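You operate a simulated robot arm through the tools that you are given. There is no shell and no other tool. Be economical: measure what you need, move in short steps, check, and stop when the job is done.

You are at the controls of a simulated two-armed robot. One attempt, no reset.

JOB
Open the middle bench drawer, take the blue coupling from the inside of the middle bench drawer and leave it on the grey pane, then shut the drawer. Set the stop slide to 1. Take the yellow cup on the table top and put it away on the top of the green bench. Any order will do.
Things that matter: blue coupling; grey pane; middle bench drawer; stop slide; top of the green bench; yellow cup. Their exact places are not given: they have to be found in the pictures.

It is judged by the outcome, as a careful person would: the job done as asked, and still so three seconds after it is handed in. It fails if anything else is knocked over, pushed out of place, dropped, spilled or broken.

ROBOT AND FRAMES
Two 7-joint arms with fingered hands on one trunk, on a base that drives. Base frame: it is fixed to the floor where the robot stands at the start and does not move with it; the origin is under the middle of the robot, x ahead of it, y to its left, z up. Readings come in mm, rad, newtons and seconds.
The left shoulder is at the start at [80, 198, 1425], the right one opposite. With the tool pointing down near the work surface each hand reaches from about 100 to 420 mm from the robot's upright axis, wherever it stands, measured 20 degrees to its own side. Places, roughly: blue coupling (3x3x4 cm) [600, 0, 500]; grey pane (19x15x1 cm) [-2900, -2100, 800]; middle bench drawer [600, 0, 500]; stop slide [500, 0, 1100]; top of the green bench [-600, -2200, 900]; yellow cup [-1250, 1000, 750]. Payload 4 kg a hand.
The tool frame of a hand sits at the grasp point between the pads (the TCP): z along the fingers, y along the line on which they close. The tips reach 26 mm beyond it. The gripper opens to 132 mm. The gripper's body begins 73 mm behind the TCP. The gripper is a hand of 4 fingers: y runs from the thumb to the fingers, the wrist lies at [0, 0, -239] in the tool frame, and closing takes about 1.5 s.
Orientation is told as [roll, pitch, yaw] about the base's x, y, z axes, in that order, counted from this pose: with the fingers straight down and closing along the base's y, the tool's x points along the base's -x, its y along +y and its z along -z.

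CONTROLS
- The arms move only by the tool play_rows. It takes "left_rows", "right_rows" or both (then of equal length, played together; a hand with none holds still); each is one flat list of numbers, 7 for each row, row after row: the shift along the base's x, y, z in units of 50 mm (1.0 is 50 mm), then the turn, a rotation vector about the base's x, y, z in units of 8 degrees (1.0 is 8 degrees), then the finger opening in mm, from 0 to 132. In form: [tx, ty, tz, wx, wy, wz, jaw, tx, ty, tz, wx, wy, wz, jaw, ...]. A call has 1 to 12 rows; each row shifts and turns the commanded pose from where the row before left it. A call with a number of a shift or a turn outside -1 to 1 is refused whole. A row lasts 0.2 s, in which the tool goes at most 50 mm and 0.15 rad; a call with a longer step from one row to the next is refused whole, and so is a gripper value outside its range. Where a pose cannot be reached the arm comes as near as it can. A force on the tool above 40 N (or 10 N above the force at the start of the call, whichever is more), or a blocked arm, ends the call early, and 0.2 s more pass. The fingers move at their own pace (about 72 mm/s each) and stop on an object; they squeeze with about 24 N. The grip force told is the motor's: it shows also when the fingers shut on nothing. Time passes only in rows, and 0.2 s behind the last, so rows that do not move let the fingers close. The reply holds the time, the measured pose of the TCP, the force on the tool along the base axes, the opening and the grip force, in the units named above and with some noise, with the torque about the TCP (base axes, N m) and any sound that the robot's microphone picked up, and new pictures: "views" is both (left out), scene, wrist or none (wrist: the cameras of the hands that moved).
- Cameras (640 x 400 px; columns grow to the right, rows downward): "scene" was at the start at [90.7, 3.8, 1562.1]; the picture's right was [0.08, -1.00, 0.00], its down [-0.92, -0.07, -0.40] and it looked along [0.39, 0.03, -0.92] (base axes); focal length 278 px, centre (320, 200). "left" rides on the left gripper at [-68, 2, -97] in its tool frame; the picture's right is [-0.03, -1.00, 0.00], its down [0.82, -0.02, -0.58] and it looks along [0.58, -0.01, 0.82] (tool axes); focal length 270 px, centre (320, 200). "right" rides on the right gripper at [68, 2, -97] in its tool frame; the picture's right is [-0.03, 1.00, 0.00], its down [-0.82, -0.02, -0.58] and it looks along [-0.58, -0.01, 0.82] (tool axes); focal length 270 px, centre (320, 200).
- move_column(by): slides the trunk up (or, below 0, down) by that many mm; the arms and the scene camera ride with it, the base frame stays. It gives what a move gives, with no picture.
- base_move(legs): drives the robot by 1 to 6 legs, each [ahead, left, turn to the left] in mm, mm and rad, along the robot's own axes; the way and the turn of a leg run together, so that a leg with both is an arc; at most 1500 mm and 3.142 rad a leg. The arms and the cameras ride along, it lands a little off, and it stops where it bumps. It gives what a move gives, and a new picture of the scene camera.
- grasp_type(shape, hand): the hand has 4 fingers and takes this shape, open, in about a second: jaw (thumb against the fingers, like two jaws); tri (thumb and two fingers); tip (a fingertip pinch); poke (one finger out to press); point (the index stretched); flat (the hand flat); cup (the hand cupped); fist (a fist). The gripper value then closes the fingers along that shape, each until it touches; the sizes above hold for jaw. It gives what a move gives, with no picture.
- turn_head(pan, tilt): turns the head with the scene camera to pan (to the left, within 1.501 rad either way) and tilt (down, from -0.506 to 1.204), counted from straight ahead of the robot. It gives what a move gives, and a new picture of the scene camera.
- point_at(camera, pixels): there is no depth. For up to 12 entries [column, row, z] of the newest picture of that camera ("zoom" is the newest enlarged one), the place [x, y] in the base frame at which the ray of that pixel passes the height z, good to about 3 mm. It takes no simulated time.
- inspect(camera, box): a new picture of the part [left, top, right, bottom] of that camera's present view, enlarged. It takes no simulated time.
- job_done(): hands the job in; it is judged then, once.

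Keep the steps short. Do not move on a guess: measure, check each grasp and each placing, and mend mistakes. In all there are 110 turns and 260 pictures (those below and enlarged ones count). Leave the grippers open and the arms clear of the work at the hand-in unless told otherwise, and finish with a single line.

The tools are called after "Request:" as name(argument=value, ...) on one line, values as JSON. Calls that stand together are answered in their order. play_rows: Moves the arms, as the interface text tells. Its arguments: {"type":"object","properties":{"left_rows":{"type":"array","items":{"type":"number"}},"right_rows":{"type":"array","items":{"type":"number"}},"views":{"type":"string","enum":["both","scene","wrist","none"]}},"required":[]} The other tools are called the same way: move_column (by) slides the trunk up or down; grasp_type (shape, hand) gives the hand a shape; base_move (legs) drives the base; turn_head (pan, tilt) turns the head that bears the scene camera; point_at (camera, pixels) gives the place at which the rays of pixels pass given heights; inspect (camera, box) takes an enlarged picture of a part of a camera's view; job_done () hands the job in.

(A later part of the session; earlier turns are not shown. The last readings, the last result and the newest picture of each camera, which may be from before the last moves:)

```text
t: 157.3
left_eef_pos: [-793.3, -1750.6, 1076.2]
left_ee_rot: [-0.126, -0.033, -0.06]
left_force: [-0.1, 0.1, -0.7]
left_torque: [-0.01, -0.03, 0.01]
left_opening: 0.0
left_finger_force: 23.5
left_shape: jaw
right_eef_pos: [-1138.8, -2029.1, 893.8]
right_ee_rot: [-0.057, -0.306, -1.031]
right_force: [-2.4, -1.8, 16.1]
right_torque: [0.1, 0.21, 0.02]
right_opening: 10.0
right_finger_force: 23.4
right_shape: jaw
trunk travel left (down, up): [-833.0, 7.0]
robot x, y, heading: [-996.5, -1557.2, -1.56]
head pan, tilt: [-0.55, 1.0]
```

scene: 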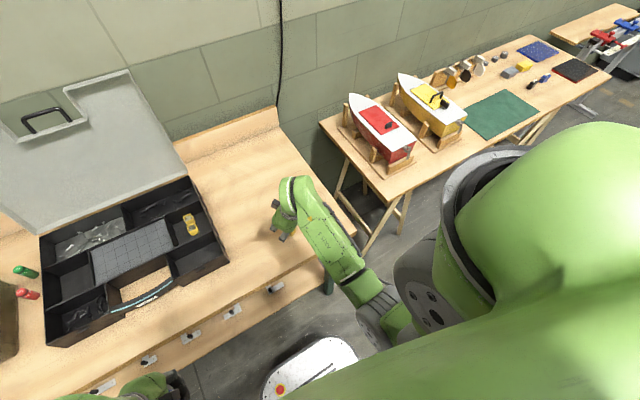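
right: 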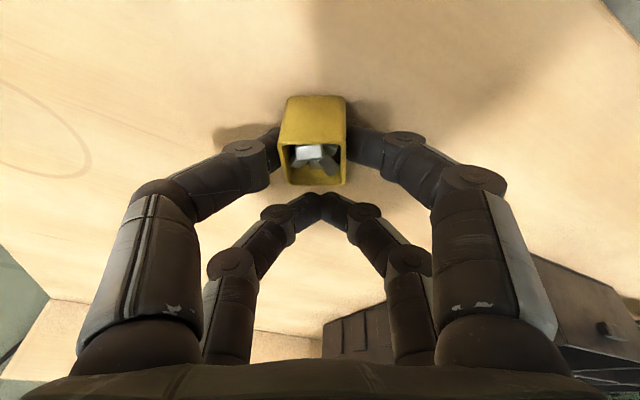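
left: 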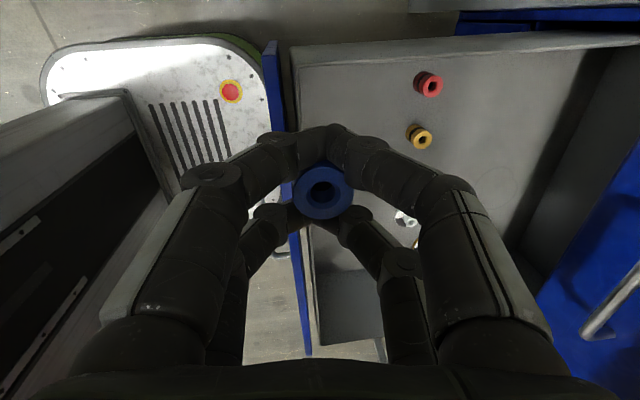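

The cup is down: contact at TCP 895, force 16 N. I'll relieve 2 mm, open, then lift straight up.

Request:
play_rows(right_rows=[0, 0, 0.06, 0, 0, 0, 0, 0, 0, 0, 0, 0, 0, 30, 0, 0, 0, 0, 0, 0, 56, 0, 0, 0, 0, 0, 0, 56, 0, 0, 0, 0, 0, 0, 56], views="wrist")

Request:
play_rows(right_rows=[0, 0, 0.3, 0, 0, 0, 56, 0, 0, 0.6, 0, 0, 0, 56, 0, 0, 1, 0, 0, 0, 56], views="wrist")

```text
t: 158.5
left_eef_pos: [-793.4, -1752.9, 1075.2]
left_ee_rot: [-0.124, -0.033, -0.061]
left_force: [-0.9, 0.4, 0.4]
left_torque: [-0.01, -0.05, 0.0]
left_opening: 0.0
left_finger_force: 24.4
left_shape: jaw
right_eef_pos: [-1139.5, -2027.7, 892.8]
right_ee_rot: [-0.056, -0.299, -1.031]
right_force: [-0.4, -0.4, 2.6]
right_torque: [0.11, -0.03, 0.02]
right_opening: 54.4
right_finger_force: 0.1
right_shape: jaw
trunk travel left (down, up): [-833.0, 7.0]
robot x, y, heading: [-998.2, -1553.6, -1.558]
head pan, tilt: [-0.55, 1.0]
```

right: 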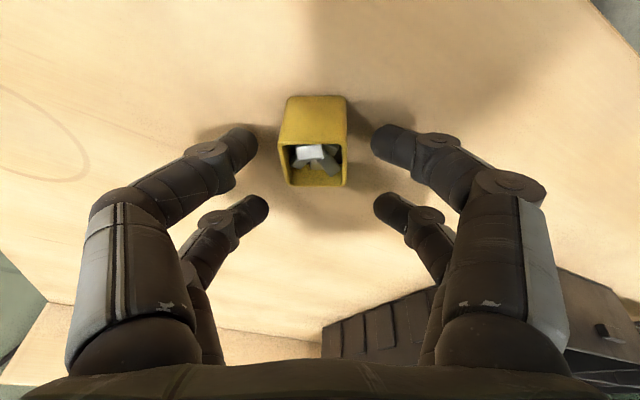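

```text
t: 159.3
left_eef_pos: [-792.8, -1751.6, 1075.9]
left_ee_rot: [-0.125, -0.032, -0.061]
left_force: [-0.7, -0.5, 0.2]
left_torque: [-0.03, -0.01, 0.0]
left_opening: 0.1
left_finger_force: 24.3
left_shape: jaw
right_eef_pos: [-1141.3, -2025.7, 988.5]
right_ee_rot: [-0.054, -0.3, -1.034]
right_force: [-0.6, 0.5, -1.0]
right_torque: [0.04, 0.01, -0.03]
right_opening: 55.8
right_finger_force: 0.0
right_shape: jaw
trunk travel left (down, up): [-833.0, 7.0]
robot x, y, heading: [-998.1, -1556.0, -1.566]
head pan, tilt: [-0.55, 1.0]
```

right: 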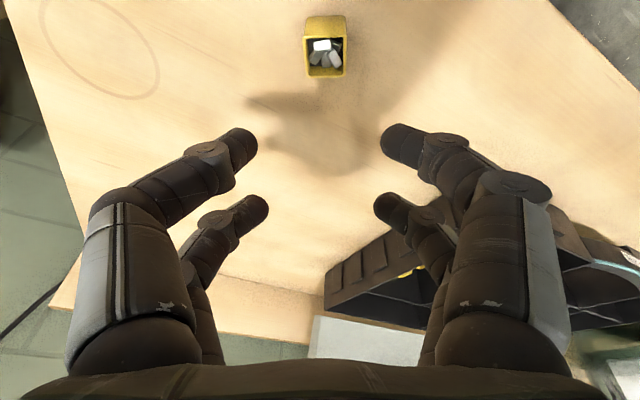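

The cup stands upright on the green bench. Now the pane: I'll back out and strafe right along the room, then look.

Request:
base_move(legs=[[-450, 0, 0], [0, -1400, 0]])

Request:
turn_head(pan=-0.35, tilt=0.6)

```text
t: 168.5
left_eef_pos: [-2176.5, -1296.9, 1075.5]
left_ee_rot: [-0.125, -0.031, -0.08]
left_force: [0.0, -0.4, -0.1]
left_torque: [0.0, 0.0, -0.01]
left_opening: 0.1
left_finger_force: 24.3
left_shape: jaw
right_eef_pos: [-2529.5, -1564.5, 986.3]
right_ee_rot: [-0.054, -0.3, -1.05]
right_force: [-1.2, 0.3, 0.6]
right_torque: [0.0, -0.02, 0.01]
right_opening: 55.5
right_finger_force: 0.0
right_shape: jaw
trunk travel left (down, up): [-833.0, 7.0]
robot x, y, heading: [-2378.7, -1095.4, -1.58]
head pan, tilt: [-0.55, 1.0]
```

scene: 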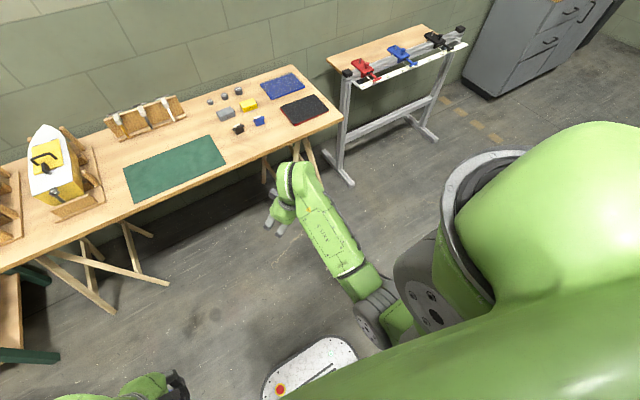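

```text
t: 169.4
left_eef_pos: [-2177.6, -1297.3, 1075.5]
left_ee_rot: [-0.124, -0.034, -0.082]
left_force: [-0.7, -0.7, -0.8]
left_torque: [0.0, 0.0, -0.01]
left_opening: 0.0
left_finger_force: 23.6
left_shape: jaw
right_eef_pos: [-2532.9, -1564.1, 987.0]
right_ee_rot: [-0.055, -0.299, -1.052]
right_force: [0.0, -0.3, 0.0]
right_torque: [-0.02, 0.02, 0.02]
right_opening: 55.8
right_finger_force: 0.0
right_shape: jaw
trunk travel left (down, up): [-833.0, 7.0]
robot x, y, heading: [-2379.9, -1091.6, -1.578]
head pan, tilt: [-0.351, 0.6]
```

scene: 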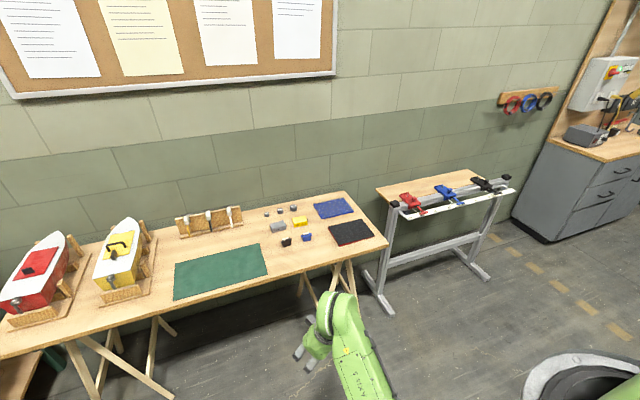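

Request:
inspect(camera="scene", box=[240, 170, 420, 280])

Request:
inspect(camera="scene", box=[360, 150, 560, 260])

Request:
point_at(camera="scene", pixels=[[350, 233, 800], [333, 208, 800], [220, 270, 800], [387, 245, 800], [430, 192, 800], [395, 208, 850], [515, 190, 800], [600, 140, 850]])

```text
3.56 times, centred on (330, 225) of scene
```

zoom: 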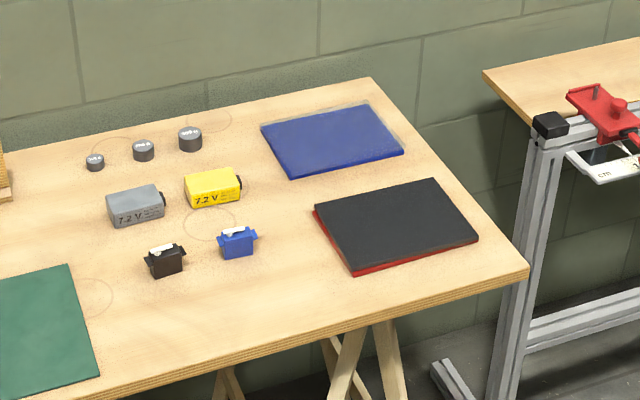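

```text
3.20 times, centred on (460, 205) of scene
```

zoom: 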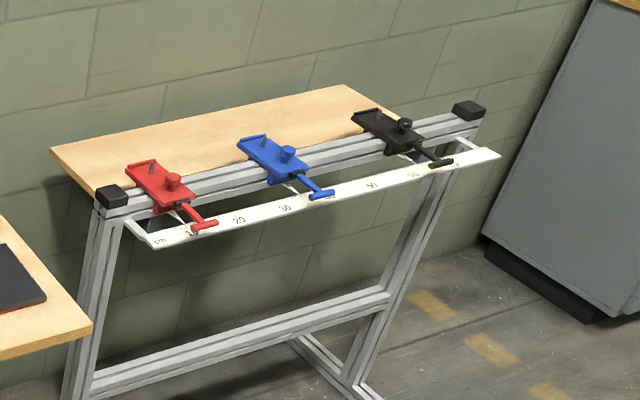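

```text
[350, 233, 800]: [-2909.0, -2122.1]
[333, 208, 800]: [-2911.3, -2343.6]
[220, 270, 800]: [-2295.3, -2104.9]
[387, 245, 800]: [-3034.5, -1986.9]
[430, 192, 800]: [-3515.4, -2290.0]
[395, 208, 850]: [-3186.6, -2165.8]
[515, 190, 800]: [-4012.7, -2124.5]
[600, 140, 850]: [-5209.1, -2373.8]
```

The dark pane is at (−2909, −2122), matching the given rough place. I'll check floor obstacles (stand foot, trestle legs) and the pane more closely.

Request:
point_at(camera="scene", pixels=[[383, 315, 0], [300, 297, 0], [345, 300, 0], [490, 280, 0], [170, 395, 0], [387, 245, 790]])

Request:
play_rows(right_rows=[0, 0.8, 0, 0, 0, 0, 60, 0, 0.8, 0, 0, 0, 0, 60, 0, 0.8, 0, 0, 0, 0, 60, 0, 0.8, 0, 0, 0, 0, 60], views="none")

Request:
base_move(legs=[[200, 0, 0.009], [0, -500, 0]])

Request:
turn_head(pan=0.0, tilt=0.9)

```text
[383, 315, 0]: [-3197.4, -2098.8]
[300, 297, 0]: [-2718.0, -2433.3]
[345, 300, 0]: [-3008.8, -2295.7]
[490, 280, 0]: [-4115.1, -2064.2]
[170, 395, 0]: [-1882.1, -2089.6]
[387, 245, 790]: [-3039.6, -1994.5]
```

```text
t: 170.4
left_eef_pos: [-2177.8, -1296.1, 1076.3]
left_ee_rot: [-0.123, -0.032, -0.08]
left_force: [0.1, -0.1, -0.5]
left_torque: [-0.03, 0.03, -0.02]
left_opening: 0.1
left_finger_force: 24.0
left_shape: jaw
right_eef_pos: [-2530.4, -1402.7, 987.7]
right_ee_rot: [-0.054, -0.302, -1.051]
right_force: [0.2, 0.7, -0.5]
right_torque: [-0.01, -0.01, 0.04]
right_opening: 59.5
right_finger_force: 0.1
right_shape: jaw
trunk travel left (down, up): [-833.0, 7.0]
robot x, y, heading: [-2379.2, -1092.8, -1.582]
head pan, tilt: [-0.351, 0.6]
```

```text
t: 174.5
left_eef_pos: [-2672.7, -1495.5, 1074.5]
left_ee_rot: [-0.124, -0.031, -0.07]
left_force: [0.4, -0.1, -0.6]
left_torque: [0.0, 0.01, 0.01]
left_opening: 0.0
left_finger_force: 24.4
left_shape: jaw
right_eef_pos: [-3026.4, -1606.0, 987.2]
right_ee_rot: [-0.056, -0.301, -1.041]
right_force: [-0.6, -0.2, -0.4]
right_torque: [-0.03, 0.03, 0.0]
right_opening: 59.8
right_finger_force: 0.0
right_shape: jaw
trunk travel left (down, up): [-833.0, 7.0]
robot x, y, heading: [-2875.6, -1295.3, -1.569]
head pan, tilt: [-0.351, 0.6]
```

scene: 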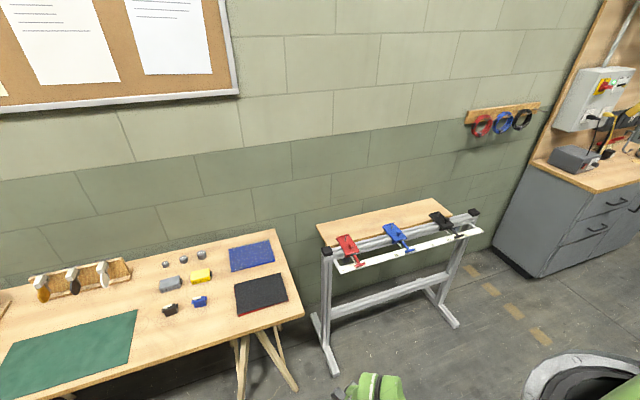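

```text
t: 175.4
left_eef_pos: [-2674.7, -1495.8, 1076.1]
left_ee_rot: [-0.124, -0.035, -0.071]
left_force: [1.5, -0.1, 0.1]
left_torque: [-0.03, 0.0, 0.02]
left_opening: 0.0
left_finger_force: 24.0
left_shape: jaw
right_eef_pos: [-3027.7, -1604.0, 986.8]
right_ee_rot: [-0.055, -0.302, -1.04]
right_force: [-0.6, -0.3, 0.9]
right_torque: [-0.01, 0.02, -0.03]
right_opening: 59.4
right_finger_force: 0.0
right_shape: jaw
trunk travel left (down, up): [-833.0, 7.0]
robot x, y, heading: [-2877.4, -1292.8, -1.568]
head pan, tilt: [0.0, 0.901]
```

scene: 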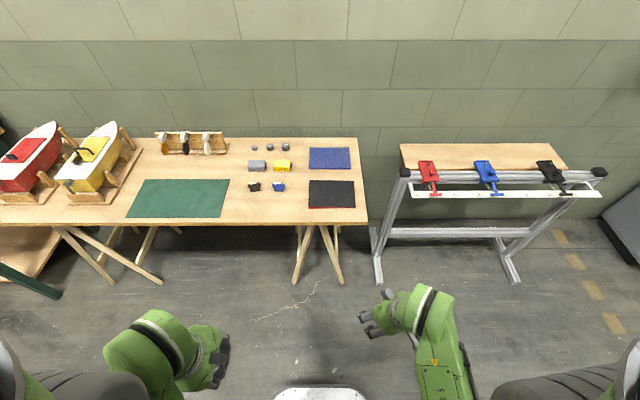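

Request:
inspect(camera="scene", box=[240, 130, 400, 230])

Request:
point_at(camera="scene", pixels=[[332, 194, 800], [332, 194, 760], [369, 222, 800], [369, 222, 760], [310, 181, 800], [354, 181, 800], [355, 206, 800], [308, 206, 800], [375, 283, 0], [329, 158, 800]])

```text
4.00 times, centred on (320, 180) of scene
```

zoom: 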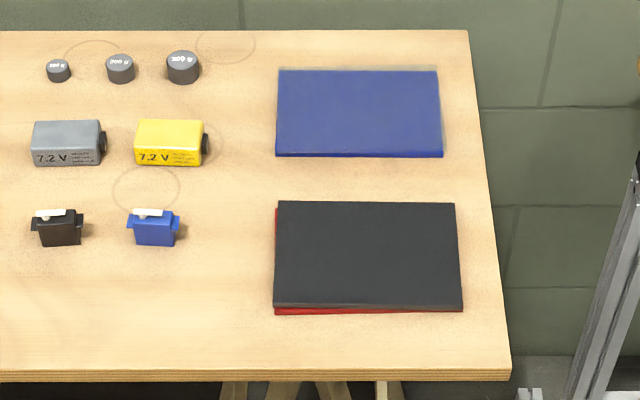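

```text
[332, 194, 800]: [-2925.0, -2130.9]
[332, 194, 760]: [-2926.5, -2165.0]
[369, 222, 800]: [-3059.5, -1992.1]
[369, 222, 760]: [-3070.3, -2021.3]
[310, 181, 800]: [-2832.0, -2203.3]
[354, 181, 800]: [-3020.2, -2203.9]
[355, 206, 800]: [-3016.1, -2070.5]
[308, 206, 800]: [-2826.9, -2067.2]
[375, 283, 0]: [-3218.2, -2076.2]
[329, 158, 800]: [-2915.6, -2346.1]
```

The front stack is a dark-grey pane lying on a red one, at the given rough place; the rear one is blue. The target is the grey pane centre, about (−2925, −2135). I'll drive closer.

Request:
base_move(legs=[[0, -110, 0], [440, 0, 0]])

Request:
play_rows(left_rows=[-0.5, -0.6, 0, 0, 0, 0, 0, -0.5, -0.6, 0, 0, 0, 0, 0, -0.5, -0.6, 0, 0, 0, 0, 0, -0.5, -0.6, 0, 0, 0, 0, 0, -0.5, -0.6, 0, 0, 0, 0, 0, -0.5, -0.6, 0, 0, 0, 0, 0], views="both")

```text
t: 178.8
left_eef_pos: [-2786.4, -1934.4, 1076.5]
left_ee_rot: [-0.127, -0.034, -0.071]
left_force: [0.0, -0.1, -0.5]
left_torque: [-0.01, 0.04, 0.01]
left_opening: 0.0
left_finger_force: 24.0
left_shape: jaw
right_eef_pos: [-3138.4, -2042.2, 986.7]
right_ee_rot: [-0.053, -0.301, -1.043]
right_force: [0.6, 0.3, 1.7]
right_torque: [-0.03, 0.02, 0.0]
right_opening: 59.4
right_finger_force: 0.0
right_shape: jaw
trunk travel left (down, up): [-833.0, 7.0]
robot x, y, heading: [-2985.3, -1739.1, -1.572]
head pan, tilt: [0.0, 0.901]
```

scene: 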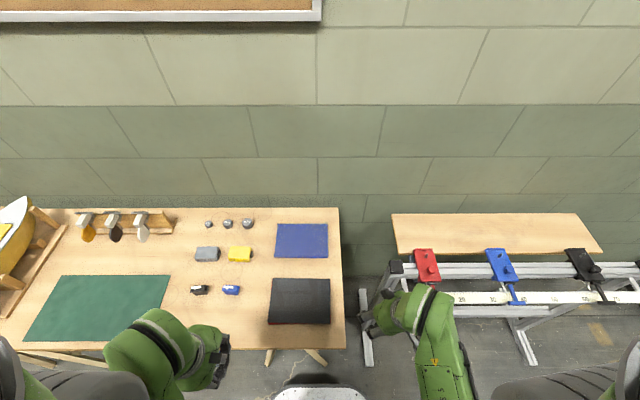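

```text
t: 180.2
left_eef_pos: [-2939.2, -2114.5, 1076.3]
left_ee_rot: [-0.12, -0.034, -0.073]
left_force: [0.6, 0.7, -0.2]
left_torque: [0.02, 0.01, 0.0]
left_opening: 0.3
left_finger_force: 23.9
left_shape: jaw
right_eef_pos: [-3139.8, -2046.4, 986.1]
right_ee_rot: [-0.051, -0.3, -1.043]
right_force: [-0.9, -0.3, 0.0]
right_torque: [0.02, 0.02, 0.0]
right_opening: 59.8
right_finger_force: 0.0
right_shape: jaw
trunk travel left (down, up): [-833.0, 7.0]
robot x, y, heading: [-2988.3, -1736.7, -1.574]
head pan, tilt: [0.0, 0.901]
```

scene: 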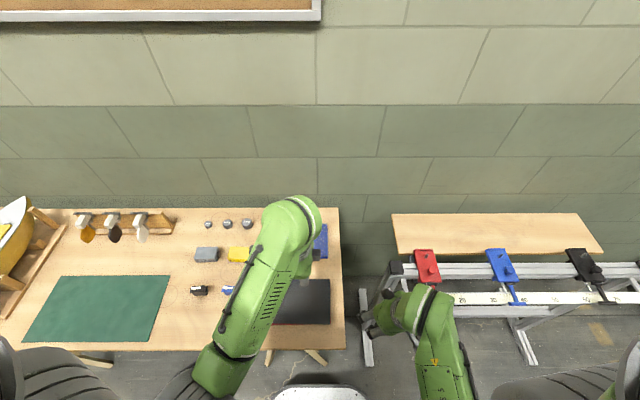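
left: 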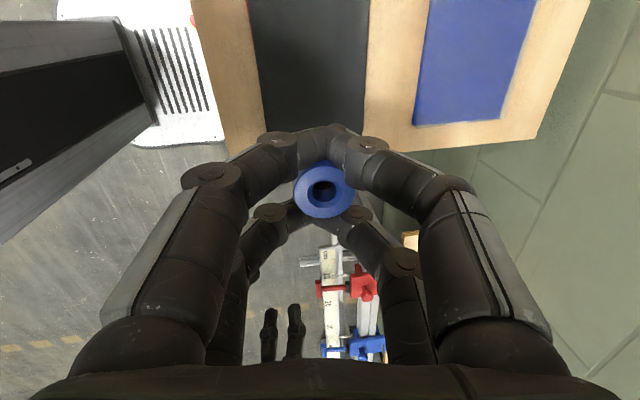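

Request:
point_at(camera="left", pixels=[[262, 140, 790], [364, 128, 790], [247, 5, 790], [372, 5, 790], [225, 153, 780], [415, 124, 790]])

Request:
point_at(camera="scene", pixels=[[330, 324, 790], [330, 280, 790], [344, 346, 780]])

```text
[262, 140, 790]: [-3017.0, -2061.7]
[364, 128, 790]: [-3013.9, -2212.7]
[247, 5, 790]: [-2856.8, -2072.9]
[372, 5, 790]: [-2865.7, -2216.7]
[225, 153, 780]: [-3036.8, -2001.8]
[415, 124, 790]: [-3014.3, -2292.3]
```

```text
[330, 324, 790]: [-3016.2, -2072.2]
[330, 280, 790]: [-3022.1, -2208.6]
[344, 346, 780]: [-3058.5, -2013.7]
```

Both cameras agree: the pane spans x −3016…−2830, y −2065…−2212 at z≈790. I'll centre above it and lower to z≈870.

Request:
play_rows(left_rows=[0.34, -0.46, 0, 0, 0, 0, 0, 0, 0, -0.9, 0, 0, 0, 0, 0, 0, -0.9, 0, 0, 0, 0, 0, 0, -0.9, 0, 0, 0, 0, 0, 0, -0.9, 0, 0, 0, 0, 0, 0, -0.5, 0, 0, 0, 0], views="wrist")

```text
t: 181.6
left_eef_pos: [-2917.9, -2138.4, 874.1]
left_ee_rot: [-0.125, -0.033, -0.072]
left_force: [0.5, -0.8, -0.4]
left_torque: [0.01, 0.03, 0.03]
left_opening: 0.1
left_finger_force: 24.1
left_shape: jaw
right_eef_pos: [-3139.3, -2046.0, 985.9]
right_ee_rot: [-0.054, -0.3, -1.043]
right_force: [0.7, 0.3, -0.6]
right_torque: [-0.02, 0.0, 0.03]
right_opening: 59.6
right_finger_force: 0.0
right_shape: jaw
trunk travel left (down, up): [-833.0, 7.0]
robot x, y, heading: [-2987.3, -1738.5, -1.572]
head pan, tilt: [0.0, 0.901]
```

left: 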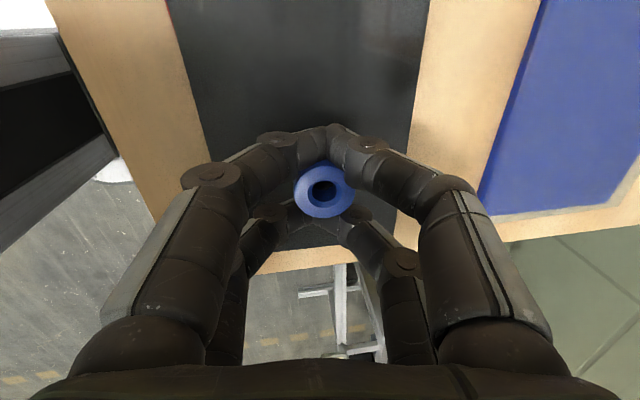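

Over the pane. I'll lower gently and read the force.

Request:
play_rows(left_rows=[0, 0, -0.15, 0, 0, 0, 0, 0, 0, -0.15, 0, 0, 0, 0], views="none")

Request:
play_rows(left_rows=[0, 0, -0.1, 0, 0, 0, 0], views="none")

Request:
play_rows(left_rows=[0, 0, -0.08, 0, 0, 0, 0], views="none")

Request:
play_rows(left_rows=[0, 0, -0.08, 0, 0, 0, 0], views="wrist")

```text
t: 182.2
left_eef_pos: [-2918.1, -2138.0, 858.3]
left_ee_rot: [-0.122, -0.033, -0.073]
left_force: [0.1, 0.0, 0.8]
left_torque: [-0.02, -0.01, -0.01]
left_opening: 0.1
left_finger_force: 23.6
left_shape: jaw
right_eef_pos: [-3138.4, -2045.3, 986.1]
right_ee_rot: [-0.057, -0.299, -1.043]
right_force: [0.6, -0.4, -0.4]
right_torque: [-0.01, 0.03, -0.02]
right_opening: 59.8
right_finger_force: 0.0
right_shape: jaw
trunk travel left (down, up): [-833.0, 7.0]
robot x, y, heading: [-2990.8, -1737.7, -1.572]
head pan, tilt: [0.0, 0.901]
```

```text
t: 182.6
left_eef_pos: [-2918.7, -2138.2, 853.3]
left_ee_rot: [-0.124, -0.034, -0.072]
left_force: [-0.2, 0.1, -0.1]
left_torque: [0.02, -0.02, 0.02]
left_opening: 0.1
left_finger_force: 24.1
left_shape: jaw
right_eef_pos: [-3138.2, -2046.0, 987.0]
right_ee_rot: [-0.055, -0.3, -1.042]
right_force: [0.2, 0.1, 0.9]
right_torque: [0.01, -0.01, -0.01]
right_opening: 59.6
right_finger_force: 0.1
right_shape: jaw
trunk travel left (down, up): [-833.0, 7.0]
robot x, y, heading: [-2983.2, -1739.2, -1.579]
head pan, tilt: [0.0, 0.901]
```

```text
t: 183.0
left_eef_pos: [-2919.0, -2137.9, 848.1]
left_ee_rot: [-0.123, -0.032, -0.071]
left_force: [-0.2, -0.4, -0.4]
left_torque: [0.02, 0.01, 0.0]
left_opening: 0.1
left_finger_force: 24.1
left_shape: jaw
right_eef_pos: [-3138.2, -2046.2, 986.2]
right_ee_rot: [-0.053, -0.301, -1.043]
right_force: [-0.3, 0.2, 0.4]
right_torque: [0.0, 0.01, -0.01]
right_opening: 59.7
right_finger_force: 0.0
right_shape: jaw
trunk travel left (down, up): [-833.0, 7.0]
robot x, y, heading: [-2984.2, -1742.4, -1.571]
head pan, tilt: [0.0, 0.901]
```

```text
t: 183.4
left_eef_pos: [-2918.5, -2137.6, 842.9]
left_ee_rot: [-0.122, -0.034, -0.071]
left_force: [0.1, -0.3, 0.1]
left_torque: [0.04, 0.0, -0.03]
left_opening: 0.0
left_finger_force: 24.1
left_shape: jaw
right_eef_pos: [-3139.4, -2045.8, 986.6]
right_ee_rot: [-0.053, -0.302, -1.041]
right_force: [-0.3, 0.5, -0.5]
right_torque: [-0.02, -0.02, 0.0]
right_opening: 59.6
right_finger_force: 0.0
right_shape: jaw
trunk travel left (down, up): [-833.0, 7.0]
robot x, y, heading: [-2991.3, -1737.9, -1.578]
head pan, tilt: [0.0, 0.901]
```

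left: 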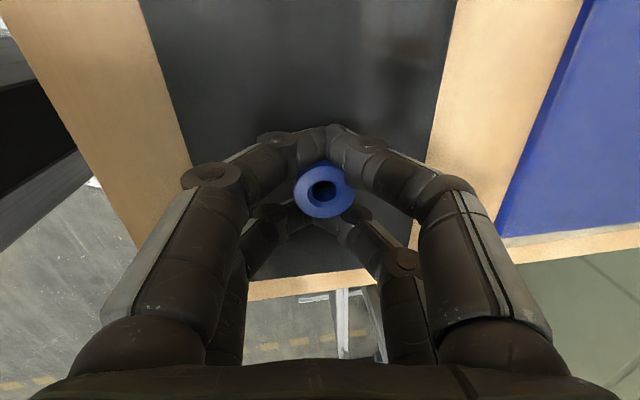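

Request:
play_rows(left_rows=[0, 0, -0.08, 0, 0, 0, 0], views="none")

Request:
play_rows(left_rows=[0, 0, -0.08, 0, 0, 0, 0], views="wrist")

Request:
inspect(camera="left", box=[240, 100, 400, 240])

```text
t: 183.8
left_eef_pos: [-2919.6, -2138.6, 839.2]
left_ee_rot: [-0.123, -0.033, -0.07]
left_force: [-0.6, 0.1, -0.6]
left_torque: [0.0, -0.03, -0.03]
left_opening: 0.0
left_finger_force: 23.5
left_shape: jaw
right_eef_pos: [-3138.5, -2046.1, 986.7]
right_ee_rot: [-0.052, -0.299, -1.042]
right_force: [-0.1, 0.6, -0.9]
right_torque: [-0.01, 0.01, -0.02]
right_opening: 59.7
right_finger_force: 0.0
right_shape: jaw
trunk travel left (down, up): [-833.0, 7.0]
robot x, y, heading: [-2990.3, -1732.2, -1.575]
head pan, tilt: [0.0, 0.901]
```

```text
t: 184.2
left_eef_pos: [-2919.2, -2138.0, 835.3]
left_ee_rot: [-0.122, -0.032, -0.071]
left_force: [-0.3, 0.4, 0.0]
left_torque: [-0.01, -0.01, -0.02]
left_opening: 0.0
left_finger_force: 24.2
left_shape: jaw
right_eef_pos: [-3138.3, -2046.9, 986.6]
right_ee_rot: [-0.054, -0.3, -1.043]
right_force: [0.3, 0.3, -0.6]
right_torque: [-0.01, 0.0, -0.03]
right_opening: 59.4
right_finger_force: 0.0
right_shape: jaw
trunk travel left (down, up): [-833.0, 7.0]
robot x, y, heading: [-2989.5, -1735.1, -1.571]
head pan, tilt: [0.0, 0.901]
```

left: 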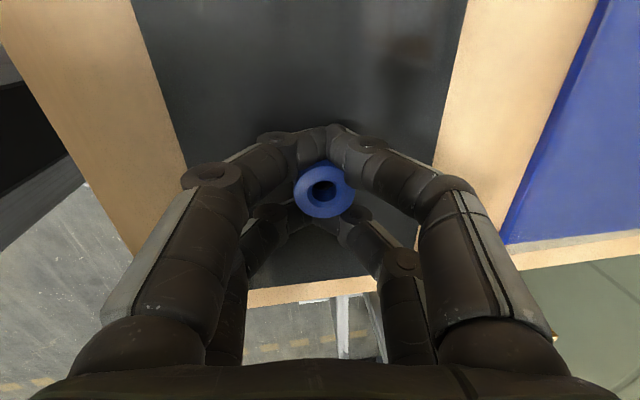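

```text
2.86 times, centred on (320, 170) of left
```

zoom: 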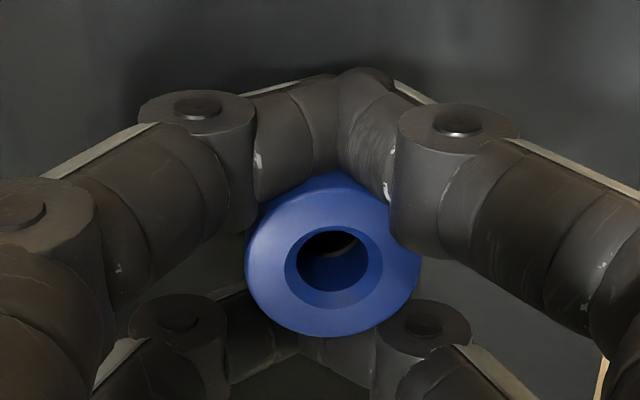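

Request:
point_at(camera="left", pixels=[[166, 100, 790], [443, 100, 790], [166, 100, 770], [443, 100, 770], [300, 278, 790], [300, 278, 770]])

Request:
play_rows(left_rows=[0, 0, -0.08, 0, 0, 0, 0], views="none")

Request:
play_rows(left_rows=[0, 0, -0.08, 0, 0, 0, 0], views="wrist")

```text
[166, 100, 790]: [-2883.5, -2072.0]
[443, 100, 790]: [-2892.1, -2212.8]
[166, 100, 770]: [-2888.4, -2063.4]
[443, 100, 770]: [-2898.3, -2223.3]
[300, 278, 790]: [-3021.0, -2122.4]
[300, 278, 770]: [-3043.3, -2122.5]
```

```text
t: 184.6
left_eef_pos: [-2920.4, -2138.6, 832.9]
left_ee_rot: [-0.125, -0.034, -0.071]
left_force: [0.6, -0.3, 4.6]
left_torque: [-0.01, -0.01, -0.02]
left_opening: 0.0
left_finger_force: 24.3
left_shape: jaw
right_eef_pos: [-3138.2, -2045.5, 986.9]
right_ee_rot: [-0.054, -0.301, -1.041]
right_force: [-0.4, -0.1, 0.0]
right_torque: [-0.02, 0.02, 0.0]
right_opening: 59.4
right_finger_force: 0.1
right_shape: jaw
trunk travel left (down, up): [-833.0, 7.0]
robot x, y, heading: [-2989.2, -1736.2, -1.573]
head pan, tilt: [0.0, 0.901]
```

```text
t: 185.0
left_eef_pos: [-2919.4, -2138.7, 829.4]
left_ee_rot: [-0.126, -0.033, -0.072]
left_force: [1.9, -0.3, 9.6]
left_torque: [-0.04, -0.01, 0.05]
left_opening: 0.0
left_finger_force: 23.3
left_shape: jaw
right_eef_pos: [-3139.5, -2044.4, 987.2]
right_ee_rot: [-0.054, -0.303, -1.042]
right_force: [-0.1, 0.7, -0.5]
right_torque: [-0.02, 0.02, 0.01]
right_opening: 59.6
right_finger_force: 0.1
right_shape: jaw
trunk travel left (down, up): [-833.0, 7.0]
robot x, y, heading: [-2987.2, -1737.4, -1.577]
head pan, tilt: [0.0, 0.901]
```

left: 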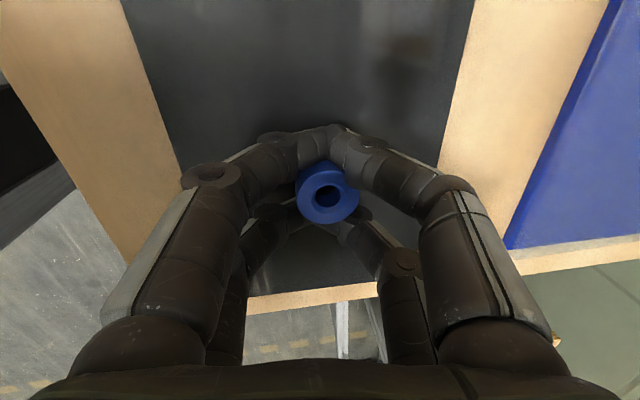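

Contact at TCP 831, force 10 N. I'll relieve 2 mm, then open slowly.

Request:
play_rows(left_rows=[0, 0, 0.04, 0, 0, 0, 0, 0, 0, 0, 0, 0, 0, 12, 0, 0, 0, 0, 0, 0, 26, 0, 0, 0, 0, 0, 0, 42, 0, 0, 0, 0, 0, 0, 60, 0, 0, 0, 0, 0, 0, 64], views="wrist")

```text
t: 186.4
left_eef_pos: [-2920.0, -2138.2, 829.5]
left_ee_rot: [-0.121, -0.033, -0.071]
left_force: [0.5, -0.9, -0.1]
left_torque: [0.01, -0.01, 0.01]
left_opening: 63.5
left_finger_force: 0.0
left_shape: jaw
right_eef_pos: [-3137.8, -2046.4, 985.9]
right_ee_rot: [-0.054, -0.3, -1.042]
right_force: [0.2, 0.5, -0.9]
right_torque: [0.01, 0.0, 0.03]
right_opening: 59.5
right_finger_force: 0.1
right_shape: jaw
trunk travel left (down, up): [-833.0, 7.0]
robot x, y, heading: [-2989.7, -1737.1, -1.573]
head pan, tilt: [0.0, 0.901]
```

left: 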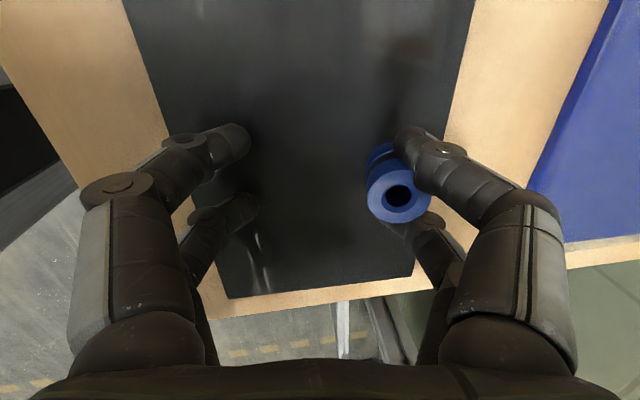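

The coupling moved with the far fingers while opening. I'll look closely before doing anything.

Request:
inspect(camera="left", box=[320, 110, 500, 250])

Request:
turn_head(pan=0.1, tilt=1.15)

Request:
inspect(camera="scene", box=[240, 80, 440, 240])

```text
2.86 times, centred on (410, 180) of left
```

zoom: 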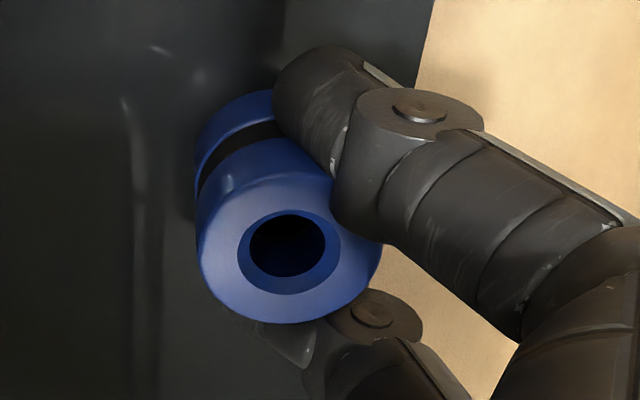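

```text
t: 187.2
left_eef_pos: [-2919.5, -2138.8, 830.0]
left_ee_rot: [-0.123, -0.033, -0.071]
left_force: [0.1, -0.4, -0.1]
left_torque: [0.0, 0.01, 0.02]
left_opening: 63.8
left_finger_force: 0.0
left_shape: jaw
right_eef_pos: [-3138.1, -2045.6, 987.1]
right_ee_rot: [-0.054, -0.298, -1.042]
right_force: [-0.4, 0.0, -0.4]
right_torque: [-0.01, -0.02, -0.01]
right_opening: 59.5
right_finger_force: 0.2
right_shape: jaw
trunk travel left (down, up): [-833.0, 7.0]
robot x, y, heading: [-2989.7, -1738.4, -1.578]
head pan, tilt: [0.099, 1.15]
```

scene: 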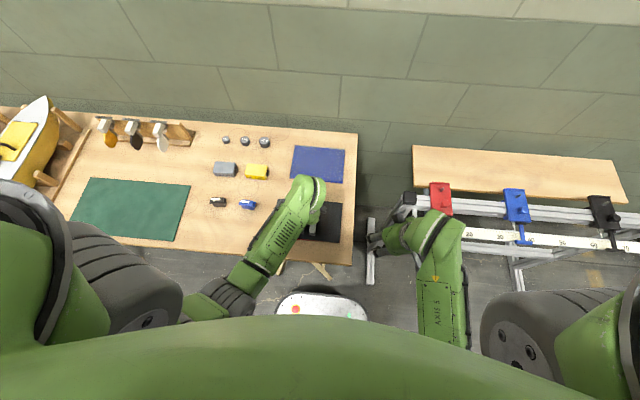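

```text
2.50 times, centred on (340, 160) of scene
```

zoom: 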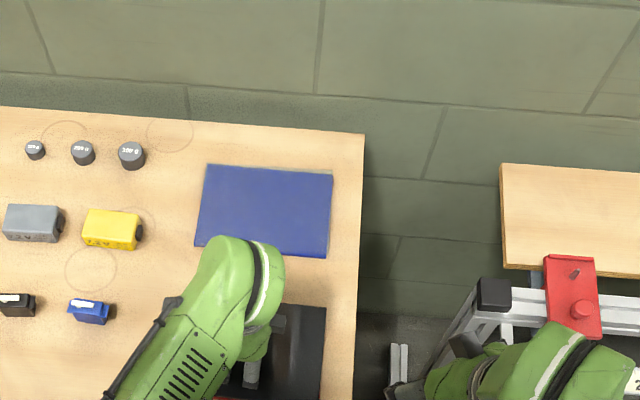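

The coupling is wedged against the far finger pair, still standing on the pane. I'll push it back toward the middle with those fingers, press down lightly, then draw the hand away to free it.

Request:
play_rows(left_rows=[0, 0.25, 0, 0, 0, 0, 64, 0, 0.25, 0, 0, 0, 0, 64, 0, 0, -0.1, 0, 0, 0, 64, 0, -0.15, 0, 0, 0, 0, 70, 0, -0.15, 0, 0, 0, 0, 76], views="wrist")

Request:
inspect(camera="left", box=[240, 90, 480, 270])

```text
t: 188.5
left_eef_pos: [-2920.9, -2130.6, 827.7]
left_ee_rot: [-0.133, -0.028, -0.068]
left_force: [2.6, 4.9, 28.7]
left_torque: [1.61, 0.15, -0.16]
left_opening: 76.8
left_finger_force: 0.0
left_shape: jaw
right_eef_pos: [-3138.6, -2043.4, 987.6]
right_ee_rot: [-0.055, -0.302, -1.039]
right_force: [0.2, 0.5, -0.2]
right_torque: [-0.01, 0.01, 0.0]
right_opening: 59.5
right_finger_force: 0.0
right_shape: jaw
trunk travel left (down, up): [-833.0, 7.0]
robot x, y, heading: [-2985.4, -1734.8, -1.571]
head pan, tilt: [0.099, 1.15]
stopped in row 5 (left hand): the force on the tool passed its limit (the readings are from after the stop); the commanded pose is now the measured one
```

left: 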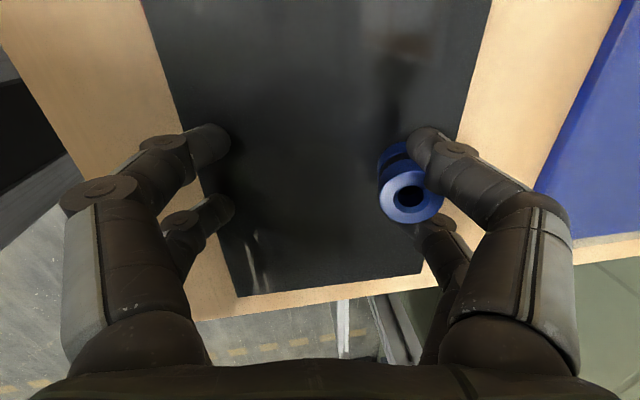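

```text
2.22 times, centred on (360, 180) of left
```

zoom: 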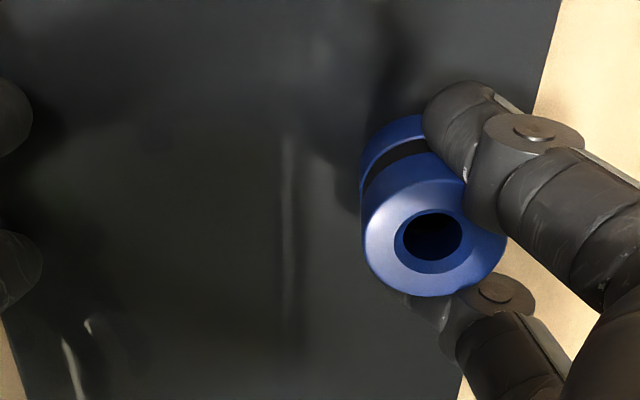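

Still wedged. I'll relieve the downward force and open to full width while moving the hand in +y so the coupling stays put. The finger spacing may widen and release it.

Request:
play_rows(left_rows=[0, 0, 0.08, 0, 0, 0, 80, 0, 0.2, 0, 0, 0, 0, 100, 0, 0.25, 0, 0, 0, 0, 120, 0, 0.2, 0, 0, 0, 0, 132, 0, 0, 0, 0, 0, 0, 132], views="wrist")

Request:
inspect(camera="left", box=[280, 90, 520, 270])

```text
t: 189.7
left_eef_pos: [-2918.8, -2098.7, 828.3]
left_ee_rot: [-0.123, -0.03, -0.071]
left_force: [-0.9, -0.6, -0.4]
left_torque: [0.03, -0.02, 0.0]
left_opening: 132.0
left_finger_force: 0.1
left_shape: jaw
right_eef_pos: [-3138.0, -2046.5, 986.5]
right_ee_rot: [-0.053, -0.301, -1.042]
right_force: [0.0, -0.1, 0.4]
right_torque: [-0.05, -0.01, 0.02]
right_opening: 59.8
right_finger_force: 0.0
right_shape: jaw
trunk travel left (down, up): [-833.0, 7.0]
robot x, y, heading: [-2990.4, -1735.8, -1.568]
head pan, tilt: [0.099, 1.15]
```

left: 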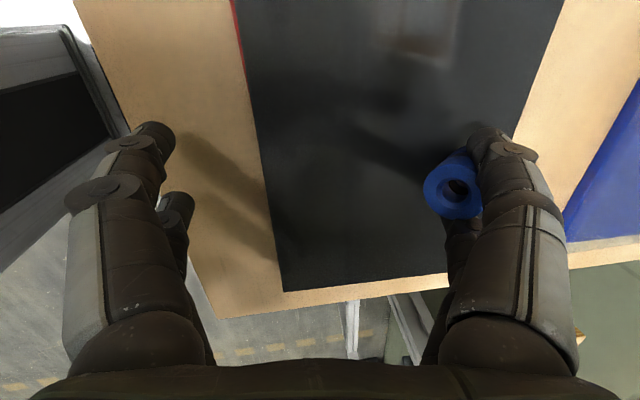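

```text
2.22 times, centred on (400, 180) of left
```

zoom: 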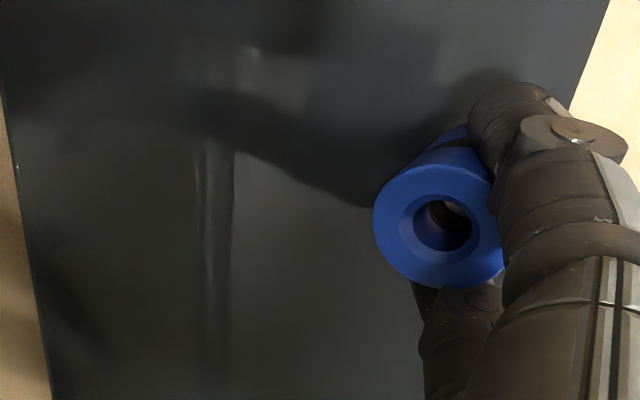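

I'll close back to 64 mm to bring the coupling upright nearer the middle, press it lightly onto the pane, and draw the far fingers away in −y.

Request:
play_rows(left_rows=[0, 0, 0.1, 0, 0, 0, 110, 0, 0, 0, 0, 0, 0, 90, 0, 0.07, 0, 0, 0, 0, 64, 0, 0, 0, 0, 0, 0, 64, 0, 0, -0.1, 0, 0, 0, 64, 0, 0, -0.05, 0, 0, 0, 64, 0, -0.2, 0, 0, 0, 0, 64, 0, -0.2, 0, 0, 0, 0, 64, 0, -0.2, 0, 0, 0, 0, 64], views="wrist")

Request:
inspect(camera="left", box=[220, 80, 480, 260])

```text
t: 191.7
left_eef_pos: [-2918.5, -2125.3, 827.8]
left_ee_rot: [-0.127, -0.031, -0.072]
left_force: [-0.6, -0.2, -0.2]
left_torque: [0.0, 0.02, -0.04]
left_opening: 47.7
left_finger_force: 23.9
left_shape: jaw
right_eef_pos: [-3138.6, -2045.3, 985.6]
right_ee_rot: [-0.054, -0.3, -1.044]
right_force: [-0.1, -0.7, -1.2]
right_torque: [-0.01, -0.01, -0.03]
right_opening: 59.6
right_finger_force: 0.1
right_shape: jaw
trunk travel left (down, up): [-833.0, 7.0]
robot x, y, heading: [-2988.9, -1735.8, -1.566]
head pan, tilt: [0.099, 1.15]
```

left: 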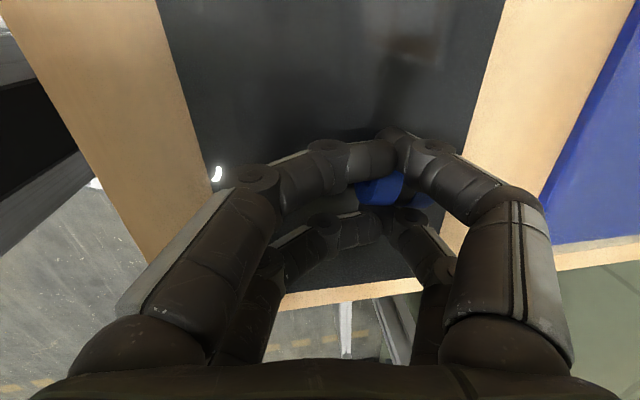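

```text
2.22 times, centred on (350, 170) of left
5 turns are left
```

zoom: 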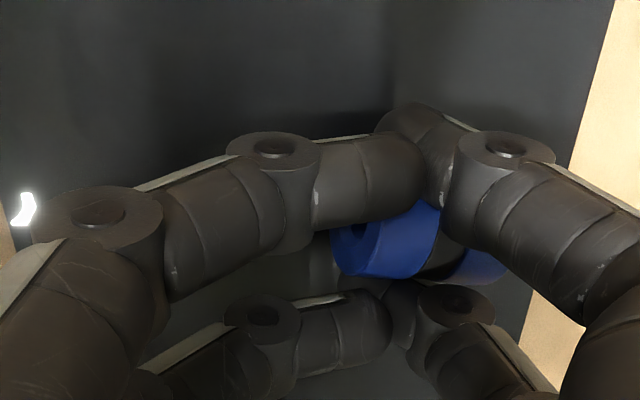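

The coupling has popped free and now lies on its side on the pane, under the fingers. I'll open the fingers in place, then raise a little and look.

Request:
play_rows(left_rows=[0, 0, 0, 0, 0, 0, 70, 0, 0, 0, 0, 0, 0, 90, 0, 0, 0, 0, 0, 0, 90, 0, 0, 0, 0, 0, 0, 90], views="wrist")

Request:
play_rows(left_rows=[0, 0, 0.15, 0, 0, 0, 90, 0, 0, 0.25, 0, 0, 0, 90], views="wrist")

Request:
inspect(camera="left", box=[220, 60, 500, 250])

```text
t: 192.7
left_eef_pos: [-2919.6, -2126.1, 827.7]
left_ee_rot: [-0.127, -0.029, -0.072]
left_force: [-0.6, -2.5, 10.3]
left_torque: [0.43, 0.19, 0.07]
left_opening: 86.7
left_finger_force: 0.1
left_shape: jaw
right_eef_pos: [-3138.4, -2045.1, 987.3]
right_ee_rot: [-0.054, -0.301, -1.042]
right_force: [0.6, -0.4, -0.1]
right_torque: [0.01, 0.01, 0.0]
right_opening: 59.7
right_finger_force: 0.1
right_shape: jaw
trunk travel left (down, up): [-833.0, 7.0]
robot x, y, heading: [-2985.8, -1738.0, -1.567]
head pan, tilt: [0.099, 1.15]
```

left: 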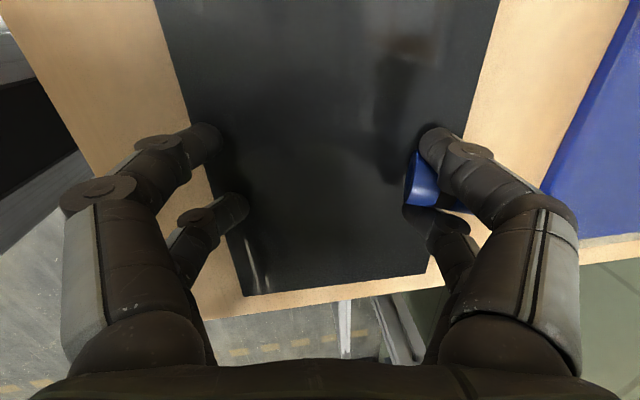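

```text
t: 193.3
left_eef_pos: [-2918.7, -2122.4, 847.7]
left_ee_rot: [-0.125, -0.03, -0.071]
left_force: [-0.3, -0.7, -0.1]
left_torque: [0.01, -0.01, -0.02]
left_opening: 89.6
left_finger_force: 0.2
left_shape: jaw
right_eef_pos: [-3138.5, -2045.2, 986.5]
right_ee_rot: [-0.053, -0.298, -1.042]
right_force: [0.0, -0.2, 0.5]
right_torque: [0.0, -0.01, 0.01]
right_opening: 59.5
right_finger_force: 0.0
right_shape: jaw
trunk travel left (down, up): [-833.0, 7.0]
robot x, y, heading: [-2991.7, -1738.1, -1.569]
head pan, tilt: [0.099, 1.15]
```

left: 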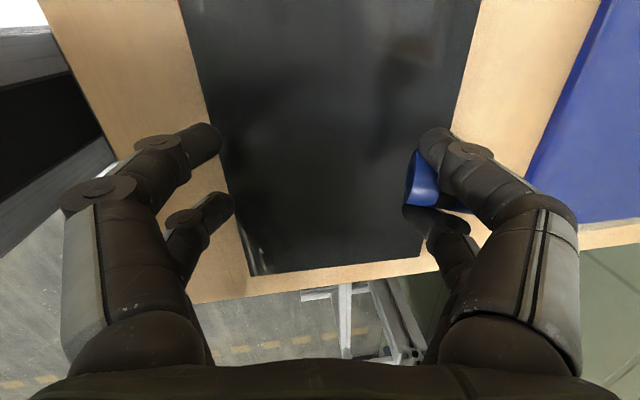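

```text
2.11 times, centred on (360, 155) of left
4 turns are left
```

zoom: 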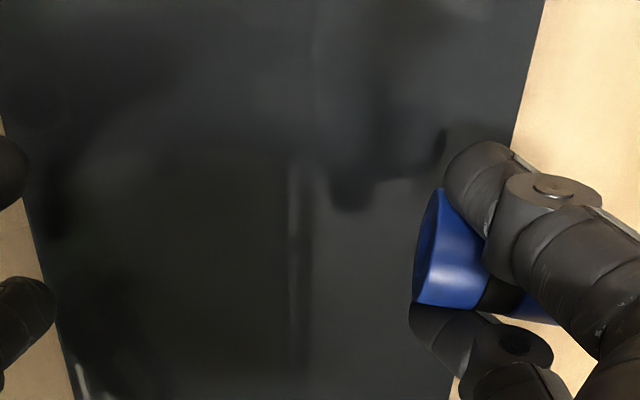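

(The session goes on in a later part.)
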